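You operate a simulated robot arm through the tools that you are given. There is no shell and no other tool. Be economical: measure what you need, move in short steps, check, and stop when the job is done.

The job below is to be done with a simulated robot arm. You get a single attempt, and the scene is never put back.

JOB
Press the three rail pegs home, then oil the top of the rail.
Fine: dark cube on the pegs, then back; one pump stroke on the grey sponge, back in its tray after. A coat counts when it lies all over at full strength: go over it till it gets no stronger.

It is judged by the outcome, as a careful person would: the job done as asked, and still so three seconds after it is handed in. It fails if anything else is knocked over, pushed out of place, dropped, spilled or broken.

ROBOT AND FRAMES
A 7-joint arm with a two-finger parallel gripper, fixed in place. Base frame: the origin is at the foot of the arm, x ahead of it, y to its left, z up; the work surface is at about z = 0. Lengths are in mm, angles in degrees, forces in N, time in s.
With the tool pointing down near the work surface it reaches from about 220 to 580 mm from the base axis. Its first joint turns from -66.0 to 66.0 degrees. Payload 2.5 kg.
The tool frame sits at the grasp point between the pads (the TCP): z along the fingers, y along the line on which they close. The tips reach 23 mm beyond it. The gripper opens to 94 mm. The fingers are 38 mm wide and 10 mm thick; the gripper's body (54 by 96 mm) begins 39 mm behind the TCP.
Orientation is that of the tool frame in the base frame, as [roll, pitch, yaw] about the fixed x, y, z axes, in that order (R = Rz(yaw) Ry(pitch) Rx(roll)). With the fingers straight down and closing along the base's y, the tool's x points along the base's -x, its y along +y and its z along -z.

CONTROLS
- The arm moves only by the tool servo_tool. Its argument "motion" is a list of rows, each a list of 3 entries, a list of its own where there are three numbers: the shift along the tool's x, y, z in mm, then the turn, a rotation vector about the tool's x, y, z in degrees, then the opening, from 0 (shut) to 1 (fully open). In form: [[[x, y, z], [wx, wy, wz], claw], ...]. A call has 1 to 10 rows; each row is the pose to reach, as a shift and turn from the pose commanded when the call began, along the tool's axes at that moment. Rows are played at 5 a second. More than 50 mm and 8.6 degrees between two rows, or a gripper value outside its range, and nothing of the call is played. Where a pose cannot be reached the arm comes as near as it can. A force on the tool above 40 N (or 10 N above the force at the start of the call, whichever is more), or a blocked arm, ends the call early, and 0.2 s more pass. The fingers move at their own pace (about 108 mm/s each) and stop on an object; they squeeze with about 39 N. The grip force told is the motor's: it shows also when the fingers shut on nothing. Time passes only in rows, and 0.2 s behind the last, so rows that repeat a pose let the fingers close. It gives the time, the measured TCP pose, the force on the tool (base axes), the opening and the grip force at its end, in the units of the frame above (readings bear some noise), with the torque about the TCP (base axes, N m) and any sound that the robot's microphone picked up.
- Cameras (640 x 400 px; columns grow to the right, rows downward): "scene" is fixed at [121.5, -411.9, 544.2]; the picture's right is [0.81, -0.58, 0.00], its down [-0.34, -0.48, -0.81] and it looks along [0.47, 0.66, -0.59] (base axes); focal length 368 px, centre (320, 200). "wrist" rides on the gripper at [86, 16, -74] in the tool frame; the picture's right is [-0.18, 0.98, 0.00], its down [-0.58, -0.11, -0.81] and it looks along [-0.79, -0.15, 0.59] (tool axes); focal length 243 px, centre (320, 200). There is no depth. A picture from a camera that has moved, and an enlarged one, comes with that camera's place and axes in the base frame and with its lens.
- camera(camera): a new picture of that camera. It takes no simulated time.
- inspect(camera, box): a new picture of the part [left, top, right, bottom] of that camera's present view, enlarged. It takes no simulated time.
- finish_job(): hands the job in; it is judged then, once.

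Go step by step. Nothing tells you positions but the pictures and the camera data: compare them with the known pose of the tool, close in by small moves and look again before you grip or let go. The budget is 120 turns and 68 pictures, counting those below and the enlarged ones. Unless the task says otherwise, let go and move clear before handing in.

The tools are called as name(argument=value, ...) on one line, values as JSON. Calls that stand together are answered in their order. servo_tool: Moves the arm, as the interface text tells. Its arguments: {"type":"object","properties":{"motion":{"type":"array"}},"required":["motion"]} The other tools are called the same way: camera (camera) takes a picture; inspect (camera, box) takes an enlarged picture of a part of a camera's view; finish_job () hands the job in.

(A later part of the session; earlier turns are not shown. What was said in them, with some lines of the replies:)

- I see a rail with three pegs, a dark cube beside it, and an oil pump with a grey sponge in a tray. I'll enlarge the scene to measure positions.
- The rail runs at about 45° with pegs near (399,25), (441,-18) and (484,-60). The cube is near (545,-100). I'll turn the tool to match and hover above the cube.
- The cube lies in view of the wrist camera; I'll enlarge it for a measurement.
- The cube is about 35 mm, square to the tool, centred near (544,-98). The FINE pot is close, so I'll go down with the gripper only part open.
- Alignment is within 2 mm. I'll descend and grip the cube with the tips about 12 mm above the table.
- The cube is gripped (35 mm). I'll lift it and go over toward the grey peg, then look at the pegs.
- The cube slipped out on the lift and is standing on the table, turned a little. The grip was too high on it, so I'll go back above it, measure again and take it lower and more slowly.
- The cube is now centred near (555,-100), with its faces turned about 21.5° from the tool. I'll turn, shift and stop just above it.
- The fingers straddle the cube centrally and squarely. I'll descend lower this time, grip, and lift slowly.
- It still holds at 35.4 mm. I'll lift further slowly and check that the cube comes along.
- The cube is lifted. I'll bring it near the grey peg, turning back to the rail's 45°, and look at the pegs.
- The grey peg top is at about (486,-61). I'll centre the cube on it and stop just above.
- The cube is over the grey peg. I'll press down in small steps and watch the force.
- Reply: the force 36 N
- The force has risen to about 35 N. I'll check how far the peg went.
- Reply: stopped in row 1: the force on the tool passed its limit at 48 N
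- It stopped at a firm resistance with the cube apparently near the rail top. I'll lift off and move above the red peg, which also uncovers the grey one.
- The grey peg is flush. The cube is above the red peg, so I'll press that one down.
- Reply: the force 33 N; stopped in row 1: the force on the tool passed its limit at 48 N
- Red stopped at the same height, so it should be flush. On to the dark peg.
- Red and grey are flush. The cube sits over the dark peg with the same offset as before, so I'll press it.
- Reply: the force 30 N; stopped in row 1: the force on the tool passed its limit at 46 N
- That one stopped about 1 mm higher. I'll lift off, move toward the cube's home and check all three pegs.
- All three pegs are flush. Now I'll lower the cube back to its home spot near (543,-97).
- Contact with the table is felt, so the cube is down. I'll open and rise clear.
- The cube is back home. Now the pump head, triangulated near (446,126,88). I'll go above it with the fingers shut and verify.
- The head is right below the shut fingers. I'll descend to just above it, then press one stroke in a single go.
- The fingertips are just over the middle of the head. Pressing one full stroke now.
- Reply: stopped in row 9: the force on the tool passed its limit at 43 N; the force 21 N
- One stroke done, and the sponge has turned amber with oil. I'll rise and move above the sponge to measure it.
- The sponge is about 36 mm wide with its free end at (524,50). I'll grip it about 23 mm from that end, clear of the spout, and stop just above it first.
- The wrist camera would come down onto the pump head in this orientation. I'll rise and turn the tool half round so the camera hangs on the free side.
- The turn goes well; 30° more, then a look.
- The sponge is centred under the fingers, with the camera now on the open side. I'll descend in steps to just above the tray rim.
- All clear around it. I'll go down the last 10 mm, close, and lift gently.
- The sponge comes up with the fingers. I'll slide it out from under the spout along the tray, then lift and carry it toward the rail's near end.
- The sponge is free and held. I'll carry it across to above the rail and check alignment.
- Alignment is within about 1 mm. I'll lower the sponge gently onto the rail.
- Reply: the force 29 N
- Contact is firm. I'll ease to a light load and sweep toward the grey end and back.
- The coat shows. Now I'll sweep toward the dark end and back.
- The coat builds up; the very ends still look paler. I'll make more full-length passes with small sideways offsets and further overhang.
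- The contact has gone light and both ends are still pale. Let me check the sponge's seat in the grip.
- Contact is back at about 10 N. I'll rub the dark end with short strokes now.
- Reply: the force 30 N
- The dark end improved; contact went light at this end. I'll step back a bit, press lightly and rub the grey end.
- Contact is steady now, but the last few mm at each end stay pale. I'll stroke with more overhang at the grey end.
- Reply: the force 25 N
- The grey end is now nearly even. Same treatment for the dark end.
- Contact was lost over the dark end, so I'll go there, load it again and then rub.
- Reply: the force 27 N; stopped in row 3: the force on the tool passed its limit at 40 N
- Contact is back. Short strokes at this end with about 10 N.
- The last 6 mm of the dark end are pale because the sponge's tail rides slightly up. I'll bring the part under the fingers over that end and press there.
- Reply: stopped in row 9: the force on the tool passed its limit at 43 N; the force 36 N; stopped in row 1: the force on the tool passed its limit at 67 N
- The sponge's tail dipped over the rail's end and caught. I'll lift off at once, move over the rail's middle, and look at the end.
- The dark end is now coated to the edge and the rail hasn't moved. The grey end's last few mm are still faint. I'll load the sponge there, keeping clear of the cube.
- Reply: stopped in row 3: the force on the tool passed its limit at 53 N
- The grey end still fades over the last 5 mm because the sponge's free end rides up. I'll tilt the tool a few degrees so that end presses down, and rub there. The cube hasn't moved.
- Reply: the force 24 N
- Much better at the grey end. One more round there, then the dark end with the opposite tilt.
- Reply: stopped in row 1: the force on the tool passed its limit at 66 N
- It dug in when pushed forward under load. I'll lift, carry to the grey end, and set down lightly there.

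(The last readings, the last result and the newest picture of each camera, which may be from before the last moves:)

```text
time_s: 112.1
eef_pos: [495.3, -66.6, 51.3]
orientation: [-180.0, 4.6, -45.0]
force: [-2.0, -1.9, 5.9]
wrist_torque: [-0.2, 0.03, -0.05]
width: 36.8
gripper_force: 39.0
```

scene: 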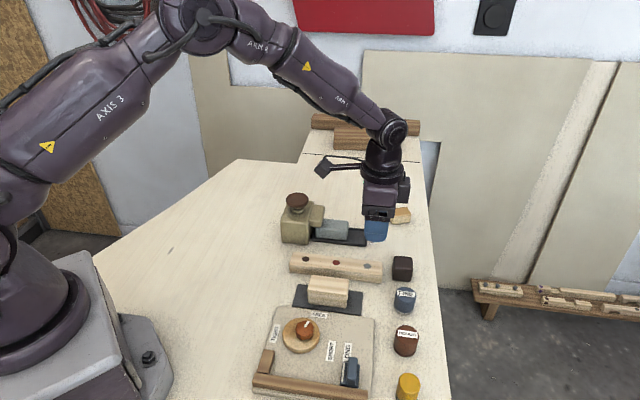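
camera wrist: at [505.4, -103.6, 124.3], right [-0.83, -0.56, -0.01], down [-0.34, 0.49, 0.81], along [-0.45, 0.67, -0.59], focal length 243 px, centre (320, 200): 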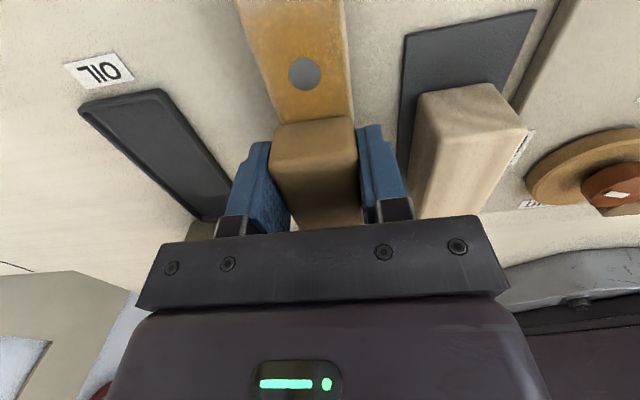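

servo_tool(motion=[[[8, 0.8, -0.4], [0, 0, 0], 0], [[0, 0.8, 0.2], [0, 0, 0], 0], [[9, -0.8, -0.5], [0, 0, 0], 0], [[0, -0.8, 0.2], [0, 0, 0], 0], [[9, 0, -0.5], [0, 0, 0], 0], [[0, 0, 0.2], [0, 0, 0], 0], [[9, 0, -0.5], [0, 0, 0], 0], [[0, 0, 0.2], [0, 0, 0], 0]])

servo_tool(motion=[[[0, 0, -5], [0, 0, 0], 0], [[-20, 0, -10], [0, 2, 0], 0], [[-50, 0, -10], [0, 4.4, 0], 0], [[-80, 0, -8], [0, 6.5, 0], 0], [[-104, 0, -4], [0, 8.6, 0], 0], [[-104, 0, -1], [0, 8.6, 0], 0], [[-104, 0, 1], [0, 8.6, 0], 0]])

inspect(camera="scene", box=[285, 225, 425, 295])

```text
time_s: 113.9
eef_pos: [495.9, -67.4, 51.5]
orientation: [-179.8, 4.5, -45.2]
force: [4.8, -5.0, 15.0]
wrist_torque: [-0.55, -0.04, 0.1]
width: 37.2
gripper_force: 39.3
```

```text
time_s: 115.5
eef_pos: [422.4, 8.0, 56.6]
orientation: [-179.9, -4.1, -44.9]
force: [0.2, -0.2, 0.3]
wrist_torque: [-0.01, -0.01, -0.01]
width: 37.0
gripper_force: 38.4
```

```text
4.57 times, centred on (355, 260) of scene
camera zoom: at [121.5, -411.9, 544.2], right [0.81, -0.58, 0.0], down [-0.34, -0.48, -0.81], along [0.47, 0.66, -0.59], focal length 1682 px, centre (160, -74)
```

zoom: 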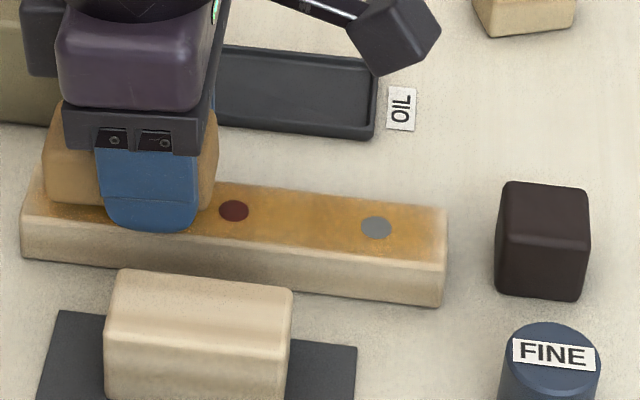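

The grey end is covered. Now I lower the tail onto the dark end.

servo_tool(motion=[[[0, 0, 1], [0, 0, 0], 0], [[0, 0, 2], [0, 0, 0], 0], [[0, 0, 3], [0, 0, 0], 0], [[0, 0, 3.6], [0, 0, 0], 0], [[0, 0, 3.6], [0, 0, 0], 0]])

```text
time_s: 116.7
eef_pos: [421.3, 8.3, 52.9]
orientation: [-179.9, -3.9, -45.0]
force: [-0.7, -0.1, -0.1]
wrist_torque: [0.0, 0.02, -0.03]
width: 37.1
gripper_force: 38.7
```

servo_tool(motion=[[[0, 0, 0.7], [0, 0, 0], 0], [[0, 0, 1.4], [0, 0, 0], 0], [[0, 0, 2.0], [0, 0, 0], 0], [[0, 0, 2.0], [0, 0, 0], 0]])

```text
time_s: 117.7
eef_pos: [421.4, 7.2, 49.9]
orientation: [-179.9, -4.0, -45.0]
force: [-1.0, -0.7, 1.7]
wrist_torque: [0.06, 0.09, 0.0]
width: 36.9
gripper_force: 39.1
```

servo_tool(motion=[[[0, 0, 0.6], [0, 0, 0], 0], [[-8, 0.8, 0.1], [0, 0, 0], 0], [[0, 0.8, 0.7], [0, 0, 0], 0], [[-10, -0.8, 0], [0, 0, 0], 0], [[0, -0.8, 0.7], [0, 0, 0], 0], [[-12, 0, 0], [0, 0, 0], 0], [[0, 0, 0.8], [0, 0, 0], 0], [[-12, 0, 0], [0, 0, 0], 0], [[0, 0, 0.8], [0, 0, 0], 0]])

servo_tool(motion=[[[-10, 0.8, -0.6], [0, 0, 0], 0], [[0, 0.8, 0.1], [0, 0, 0], 0], [[-10, -0.8, -0.6], [0, 0, 0], 0], [[0, -0.8, 0.1], [0, 0, 0], 0], [[-10, 0, -0.5], [0, 0, 0], 0], [[0, 0, 0.1], [0, 0, 0], 0]])

```text
time_s: 119.7
eef_pos: [421.8, 5.9, 52.0]
orientation: [180.0, -4.0, -44.9]
force: [-1.0, 0.9, -0.2]
wrist_torque: [0.03, 0.03, -0.01]
width: 36.9
gripper_force: 38.4
```

```text
time_s: 121.1
eef_pos: [423.2, 7.2, 51.0]
orientation: [-179.9, -4.0, -45.0]
force: [-0.3, 0.7, 3.8]
wrist_torque: [0.12, 0.18, 0.04]
width: 37.1
gripper_force: 39.2
```

I'll lift off, level the tool and move aside toward the tray to view the whole coat.

servo_tool(motion=[[[0, 0, -15], [0, 0, 0], 0], [[10, 0, -42], [0, -2, 0], 0], [[40, 0, -45], [0, -4, 0], 0], [[64, -10, -46], [0, -4, 0], 0], [[64, -40, -46], [0, -4, 0], 0], [[64, -75, -46], [0, -4, 0], 0], [[64, -102.8, -46], [0, -4, 0], 0], [[64, -102.8, -46], [0, -4, 0], 0]])

inspect(camera="scene", box=[280, 200, 400, 290])

```text
time_s: 122.9
eef_pos: [538.0, 37.6, 100.6]
orientation: [-180.0, 0.2, -45.0]
force: [-0.2, 0.9, 0.0]
wrist_torque: [-0.01, -0.01, 0.0]
width: 36.9
gripper_force: 38.9
```

```text
4.44 times, centred on (340, 245) of scene
camera zoom: at [121.5, -411.9, 544.2], right [0.81, -0.58, 0.0], down [-0.34, -0.48, -0.81], along [0.47, 0.66, -0.59], focal length 1636 px, centre (231, 0)
```

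zoom: 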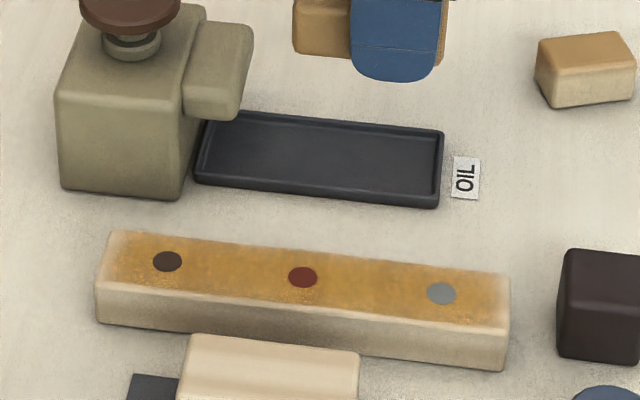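

inspect(camera="scene", box=[296, 250, 386, 280])

```text
7.11 times, centred on (341, 265) of scene
camera zoom: at [121.5, -411.9, 544.2], right [0.81, -0.58, 0.0], down [-0.34, -0.48, -0.81], along [0.47, 0.66, -0.59], focal length 2617 px, centre (171, -262)
```

zoom: 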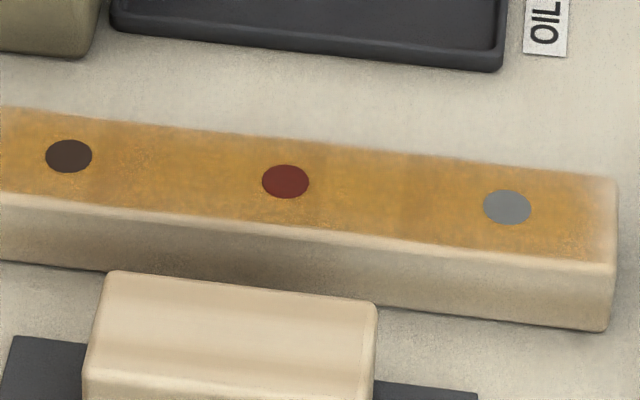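

The coat is full except for a fading strip of about 5 mm at the grey end. I'll go back, level the sponge by pressing it mid-rail, then work that end.

servo_tool(motion=[[[0, 35, 0], [0, 0, 0], 0], [[0, 70, 0], [0, 0, 0], 0], [[0, 106, 0], [0, 0, 0], 0], [[0, 106, 30], [0, 0, 0], 0], [[0, 106, 46], [0, 0, 0], 0], [[0, 106, 48], [0, 0, 0], 0], [[0, 106, 49], [0, 0, 0], 0], [[0, 106, 50], [0, 0, 0], 0], [[0, 106, 51], [0, 0, 0], 0], [[0, 106, 52], [0, 0, 0], 0]])

servo_tool(motion=[[[0, 0, 0.6], [0, 0, 0], 0], [[0, 0, 1.2], [0, 0, 0], 0], [[0, 0, 1.8], [0, 0, 0], 0]])

```text
time_s: 125.1
eef_pos: [462.1, -37.7, 48.4]
orientation: [-179.9, 0.1, -44.9]
force: [-0.5, -0.4, -0.2]
wrist_torque: [-0.01, 0.02, 0.01]
width: 37.0
gripper_force: 39.2
```

```text
time_s: 125.9
eef_pos: [462.2, -37.1, 47.1]
orientation: [-179.9, -0.1, -45.1]
force: [-7.9, -0.2, 20.5]
wrist_torque: [0.16, 0.43, 0.08]
width: 37.0
gripper_force: 39.3
```

Contact is level, but the sponge has crept up in the grip. While it rests on the rail I'll open slightly, raise the fingers 6 mm and regrip.

servo_tool(motion=[[[0, 0, -1.2], [0, 0, 0], 0], [[0, 0, -1.2], [0, 0, 0], 0.46], [[0, 0, -1.2], [0, 0, 0], 0.46], [[-2, 0, -4], [0, 0, 0], 0.46], [[-5, 0, -6.5], [0, 0, 0], 0.46], [[-5, 0, -6.5], [0, 0, 0], 0.46], [[-5, 0, -6.5], [0, 0, 0], 0], [[-5, 0, -6.5], [0, 0, 0], 0], [[-5, 0, -6.5], [0, 0, 0], 0]])

```text
time_s: 127.9
eef_pos: [458.4, -34.2, 53.2]
orientation: [-179.9, 0.0, -45.0]
force: [-0.4, 0.4, 1.1]
wrist_torque: [0.0, -0.01, -0.01]
width: 37.0
gripper_force: 39.1
```

Regripped level. Now a light-pressure sweep to the grey end and strokes there.

servo_tool(motion=[[[0, 0, 0.6], [0, 0, 0], 0], [[14, 0, 0.7], [0, 0, 0], 0], [[28, 0, 0.7], [0, 0, 0], 0], [[42, 0, 0.7], [0, 0, 0], 0], [[54, 0.8, 0.7], [0, 0, 0], 0], [[42, 0.8, 0.7], [0, 0, 0], 0], [[55, -0.8, 0.7], [0, 0, 0], 0], [[44, -0.8, 0.7], [0, 0, 0], 0], [[55, 0, 0.7], [0, 0, 0], 0], [[44, 0, 0.7], [0, 0, 0], 0]])

```text
time_s: 130.1
eef_pos: [489.3, -65.2, 52.3]
orientation: [-179.8, 0.0, -45.1]
force: [0.2, -1.0, 2.4]
wrist_torque: [-0.01, -0.02, 0.02]
width: 36.6
gripper_force: 39.4
```

servo_tool(motion=[[[0, 0, 0.5], [0, 0, 0], 0], [[11, 0.5, 0.5], [0, 0, 0], 0], [[0, 0.5, 0.6], [0, 0, 0], 0], [[12, -0.8, 0.6], [0, 0, 0], 0], [[0, -0.8, 0.7], [0, 0, 0], 0], [[12, 0, 0.7], [0, 0, 0], 0], [[0, 0, 0.8], [0, 0, 0], 0], [[12, 0, 0.8], [0, 0, 0], 0], [[0, 0, 0.9], [0, 0, 0], 0]])

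servo_tool(motion=[[[12, 0.5, 0], [0, 0, 0], 0], [[0, 0.5, 0.2], [0, 0, 0], 0], [[12, -0.8, 0.2], [0, 0, 0], 0], [[0, 0, 0.2], [0, 0, 0], 0], [[-16, 0, 0], [0, 0, 0], 0], [[-34, 0, 0], [0, 0, 0], 0], [[-52, 0, 0], [0, 0, 0], 0], [[-70, 0, 0], [0, 0, 0], 0]])

inspect(camera="scene", box=[296, 240, 416, 290])

```text
time_s: 132.1
eef_pos: [490.7, -66.1, 52.9]
orientation: [-179.7, -0.2, -45.2]
force: [6.5, -4.7, 19.4]
wrist_torque: [0.24, 0.33, 0.01]
width: 36.9
gripper_force: 38.8
```

```text
time_s: 133.9
eef_pos: [440.7, -15.8, 51.5]
orientation: [-179.8, -0.1, -45.0]
force: [7.0, -4.0, 19.2]
wrist_torque: [0.02, 0.11, 0.04]
width: 36.8
gripper_force: 38.7
```

```text
5.33 times, centred on (356, 265) of scene
camera zoom: at [121.4, -411.9, 544.2], right [0.81, -0.58, 0.0], down [-0.34, -0.48, -0.81], along [0.47, 0.66, -0.59], focal length 1963 px, centre (128, -147)
```

zoom: 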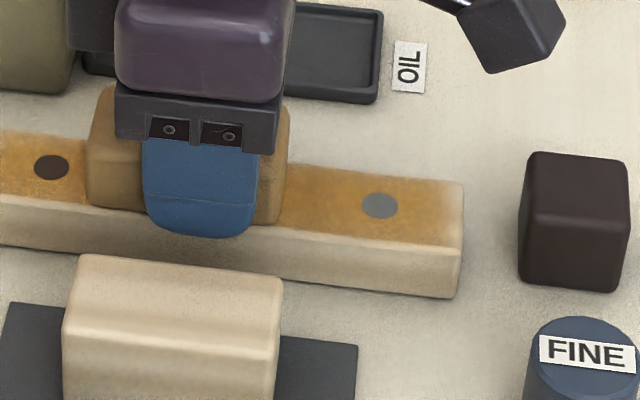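

The band at the grey end needs the sponge further out; I pushed to that reach earlier without touching the cube. I'll carry it there lifted, set down, and stroke over the edge.

servo_tool(motion=[[[0, 0, -5], [0, 0, 0], 0], [[25, 0, -5], [0, 0, 0], 0], [[50, 0, -5], [0, 0, 0], 0], [[74, 0, -5], [0, 0, 0], 0], [[78, 0, -1.5], [0, 0, 0], 0], [[78, 0, -0.5], [0, 0, 0], 0], [[78, 0, 0], [0, 0, 0], 0], [[78, 0, 0], [0, 0, 0], 0]])

```text
time_s: 135.7
eef_pos: [495.4, -71.8, 52.6]
orientation: [-179.8, 0.1, -45.0]
force: [-4.6, 1.6, 19.1]
wrist_torque: [0.12, 0.38, 0.03]
width: 37.0
gripper_force: 39.0
```

servo_tool(motion=[[[5, 0, -0.2], [0, 0, 0], 0], [[9, 0, -0.2], [0, 0, 0], 0], [[2, 0, -0.1], [0, 0, 0], 0], [[9, 0.6, -0.1], [0, 0, 0], 0], [[2, 0.6, -0.1], [0, 0, 0], 0], [[9, -0.6, -0.1], [0, 0, 0], 0], [[2, -0.6, 0], [0, 0, 0], 0], [[9, 0, 0], [0, 0, 0], 0], [[2, 0, 0.1], [0, 0, 0], 0], [[9, 0, 0.1], [0, 0, 0], 0]])

servo_tool(motion=[[[-7, 0, 0.2], [0, 0, 0], 0], [[0, 0, 0.2], [0, 0, 0], 0], [[-7, 0.6, 0.2], [0, 0, 0], 0], [[0, 0.6, 0.3], [0, 0, 0], 0], [[-7, -0.6, 0.3], [0, 0, 0], 0], [[0, -0.6, 0.4], [0, 0, 0], 0], [[-7, 0, 0.4], [0, 0, 0], 0], [[0, 0, 0.4], [0, 0, 0], 0], [[-7, 0, 0.4], [0, 0, 0], 0]])

```text
time_s: 137.9
eef_pos: [501.0, -76.3, 51.1]
orientation: [-179.9, 0.4, -45.0]
force: [-4.7, 5.3, 18.2]
wrist_torque: [0.01, 0.07, -0.02]
width: 36.9
gripper_force: 39.3
```

```text
time_s: 139.9
eef_pos: [498.4, -74.4, 51.6]
orientation: [-180.0, -0.2, -45.1]
force: [3.6, -5.2, 14.4]
wrist_torque: [0.02, 0.11, 0.01]
width: 36.9
gripper_force: 38.9
```

Contact held throughout. One more round there, then a full sweep back toward the middle.

servo_tool(motion=[[[8, 0, 0], [0, 0, 0], 0], [[0, 0, 0.1], [0, 0, 0], 0], [[8, 0.8, 0.1], [0, 0, 0], 0], [[0, 0.8, 0.1], [0, 0, 0], 0], [[8, -0.8, 0.2], [0, 0, 0], 0], [[0, -0.8, 0.2], [0, 0, 0], 0], [[8, 0, 0.2], [0, 0, 0], 0], [[0, 0, 0.2], [0, 0, 0], 0], [[8, 0, 0.3], [0, 0, 0], 0], [[0, 0, 0.2], [0, 0, 0], 0]])

servo_tool(motion=[[[-16, 0, -0.2], [0, 0, 0], 0], [[-32, 0, -0.2], [0, 0, 0], 0], [[-48, 0, -0.2], [0, 0, 0], 0], [[-64, 0, -0.2], [0, 0, 0], 0], [[-80, 0, -0.2], [0, 0, 0], 0], [[-96, 0, -0.2], [0, 0, 0], 0], [[-112, 0, -0.2], [0, 0, 0], 0], [[-126, 0, -0.2], [0, 0, 0], 0], [[-110, 0, -0.2], [0, 0, 0], 0], [[-94, 0, -0.2], [0, 0, 0], 0]])

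```text
time_s: 142.1
eef_pos: [498.7, -74.5, 51.2]
orientation: [-179.9, -0.1, -45.0]
force: [3.4, -3.9, 13.0]
wrist_torque: [-0.03, 0.0, 0.03]
width: 36.7
gripper_force: 39.2
```

```text
time_s: 144.3
eef_pos: [431.5, -4.8, 51.4]
orientation: [-179.8, 0.2, -44.9]
force: [-4.3, 3.1, 13.0]
wrist_torque: [-0.16, -0.13, 0.01]
width: 36.8
gripper_force: 39.2
```

Contact stayed even along the whole sweep. A few strokes at the dark end too.

servo_tool(motion=[[[-16, 0, 0], [0, 0, 0], 0], [[-32, 0, 0], [0, 0, 0], 0], [[-44, 0, 0], [0, 0, 0], 0], [[-50, 0.6, 0], [0, 0, 0], 0], [[-42, 0.6, 0], [0, 0, 0], 0], [[-50, -0.6, 0], [0, 0, 0], 0], [[-42, -0.6, 0.1], [0, 0, 0], 0], [[-50, 0, 0.1], [0, 0, 0], 0], [[-42, 0, 0.1], [0, 0, 0], 0]])

servo_tool(motion=[[[16, 0, 0], [0, 0, 0], 0], [[32, 0, 0], [0, 0, 0], 0], [[48, 0, 0], [0, 0, 0], 0], [[64, 0, 0], [0, 0, 0], 0], [[80, 0, 0], [0, 0, 0], 0]])

```text
time_s: 146.3
eef_pos: [401.0, 24.7, 50.7]
orientation: [-179.9, 0.1, -45.0]
force: [-2.0, 1.2, 2.4]
wrist_torque: [-0.08, 0.01, -0.04]
width: 36.9
gripper_force: 39.1
```

```text
time_s: 147.5
eef_pos: [457.5, -32.6, 50.6]
orientation: [-179.8, 0.1, -45.0]
force: [-3.0, 1.3, 6.7]
wrist_torque: [-0.12, -0.08, -0.04]
width: 37.0
gripper_force: 38.9
```

The wiping is done. I'll regrip once more, at the original height and place on the sponge, so it can be set down in the tray without touching the rim.

servo_tool(motion=[[[0, 0, -0.3], [0, 0, 0], 0], [[0, 0, -0.3], [0, 0, 0], 0.46], [[0, 0, -0.3], [0, 0, 0], 0.46], [[3, 0, -2], [0, 0, 0], 0.46], [[6, 0, -3.2], [0, 0, 0], 0.46], [[6, 0, -3.2], [0, 0, 0], 0.46], [[6, 0, -3.2], [0, 0, 0], 0], [[6, 0, -3.2], [0, 0, 0], 0], [[6, 0, -3.2], [0, 0, 0], 0]])

servo_tool(motion=[[[0, 0, -4], [0, 0, 0], 0], [[0, 0, -12], [0, 0, 0], 0], [[0, 0, -26], [0, 0, 0], 0], [[0, 0, -42], [0, 0, 0], 0], [[0, 0, -46], [0, 0, 0], 0]])

```text
time_s: 149.5
eef_pos: [460.5, -36.0, 53.4]
orientation: [180.0, 0.0, -45.0]
force: [0.7, -0.5, 0.8]
wrist_torque: [-0.01, 0.0, -0.01]
width: 37.0
gripper_force: 38.9
```

```text
time_s: 150.7
eef_pos: [460.7, -38.5, 100.6]
orientation: [-179.9, 0.1, -45.0]
force: [-0.1, -0.2, -0.3]
wrist_torque: [0.01, 0.04, -0.01]
width: 36.9
gripper_force: 39.3
```

The sponge is held again. I'll carry it over the tray, a bit clear of the spout, and stop just above.

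servo_tool(motion=[[[0, -35, 0], [0, 0, 0], 0], [[0, -70, 0], [0, 0, 0], 0], [[-4, -100, 0], [0, 0, 0], 0], [[-12, -107.4, 0], [0, 0, 0], 0], [[-12, -107.4, 30], [0, 0, 0], 0], [[-12, -107.4, 54], [0, 0, 0], 0], [[-12, -107.4, 54], [0, 0, 0], 0], [[-12, -107.4, 54], [0, 0, 0], 0]])

servo_tool(motion=[[[0, 0, 0], [0, 0, 0], 0]])

servo_tool(motion=[[[0, 0, 0], [0, 0, 0], 0]])

inspect(camera="wrist", box=[200, 0, 440, 200])

```text
time_s: 152.5
eef_pos: [528.9, 46.1, 47.7]
orientation: [-179.9, 0.1, -45.0]
force: [1.6, 0.6, -0.7]
wrist_torque: [-0.01, -0.02, -0.01]
width: 36.9
gripper_force: 39.0
```

```text
time_s: 152.9
eef_pos: [530.2, 46.8, 48.6]
orientation: [-180.0, 0.1, -44.9]
force: [0.3, -0.3, 0.0]
wrist_torque: [0.0, -0.01, 0.01]
width: 36.5
gripper_force: 39.3
```

```text
time_s: 153.3
eef_pos: [529.2, 46.3, 47.3]
orientation: [-179.8, 0.1, -45.0]
force: [0.2, -0.2, -0.3]
wrist_torque: [-0.02, 0.01, -0.03]
width: 37.0
gripper_force: 39.3
```

```text
2.00 times, centred on (320, 100) of wrist
camera zoom: at [578.4, -26.0, 122.8], right [-0.83, -0.56, 0.0], down [-0.33, 0.49, 0.81], along [-0.45, 0.67, -0.59], focal length 485 px, centre (320, 400)
```

zoom: 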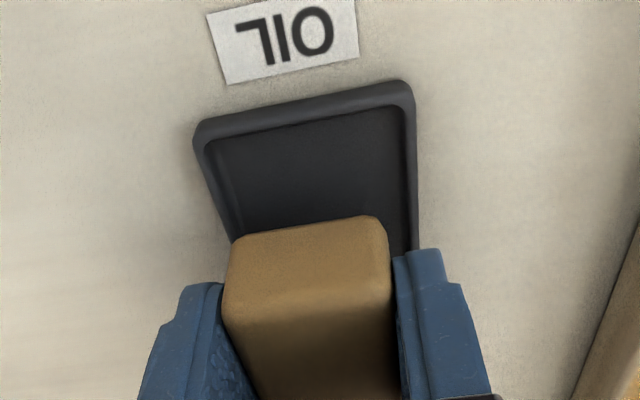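

The sponge is about 3 mm off toward one tray side, so I'll correct that and lower it slowly until it touches.

servo_tool(motion=[[[0, 2.6, 0], [0, 0, 0], 0], [[0, 2.6, 6], [0, 0, 0], 0], [[0, 2.6, 11], [0, 0, 0], 0], [[0, 2.6, 13], [0, 0, 0], 0], [[0, 2.6, 14], [0, 0, 0], 0], [[0, 2.6, 14], [0, 0, 0], 0]])

servo_tool(motion=[[[0, 0, 0.6], [0, 0, 0], 0], [[0, 0, 1.2], [0, 0, 0], 0], [[0, 0, 1.2], [0, 0, 0], 0]])

```text
time_s: 154.7
eef_pos: [526.6, 46.0, 32.7]
orientation: [-179.9, 0.1, -45.0]
force: [-1.3, 0.0, -0.1]
wrist_torque: [-0.01, 0.03, 0.0]
width: 37.0
gripper_force: 39.0
```

```text
time_s: 155.5
eef_pos: [527.5, 44.8, 32.2]
orientation: [180.0, 0.0, -45.1]
force: [-0.3, -0.6, 2.2]
wrist_torque: [0.0, 0.14, 0.02]
width: 36.9
gripper_force: 38.5
```

Touchdown at the expected height for the tray floor. I'll open, rise straight up and move clear.

servo_tool(motion=[[[0, 0, 0.3], [0, 0, 0], 0], [[0, 0, 0.3], [0, 0, 0], 0.6], [[0, 0, 0.3], [0, 0, 0], 0.6], [[0, 0, -8], [0, 0, 0], 0.6], [[0, 0, -30], [0, 0, 0], 0.6], [[0, 0, -70], [0, 0, 0], 0.6], [[0, 0, -115], [0, 0, 0], 0.6], [[-10, -40, -130], [0, 0, 0], 0.6], [[-10, -80, -130], [0, 0, 0], 0.6]])

camera(camera="scene")

```text
time_s: 157.5
eef_pos: [576.1, 108.8, 162.6]
orientation: [-179.9, 0.0, -45.0]
force: [0.7, -0.6, 0.0]
wrist_torque: [0.01, -0.01, -0.02]
width: 56.2
gripper_force: 0.1
```

```text
refused: no pictures are left
```

The tool is clear and the picture budget is used up. The last readings show a clean release of the sponge at tray-floor height, so I'm handing in.

finish_job()

```text
The job is handed in.
```

I pressed all three pegs flush, oiled the rail top with one pump stroke, and put the cube and sponge back, but I couldn't check the final state by camera. I ran out of pictures before the last wiping strokes and the sponge release.

- **Coat:** my last picture of the rail showed a strip of about 5 mm at the grey-peg end still fading. I worked over it again after that, with the sponge pressing firmly, but I haven't seen the result.
- **Cube:** it slipped out of the grip on my first lift and landed upright, slightly turned. I picked it up again, and later pictures show it back at its starting spot.
- **Rail:** the sponge caught on the dark-peg end once and the force reached 67 N. Pictures afterwards showed the rail hadn't moved. Later wiping strokes also hit the force limit (53 N and 66 N), and pictures after those showed nothing out of place.
- **Sponge:** it is in its tray but clear of the spout, a few centimetres out from where it started.
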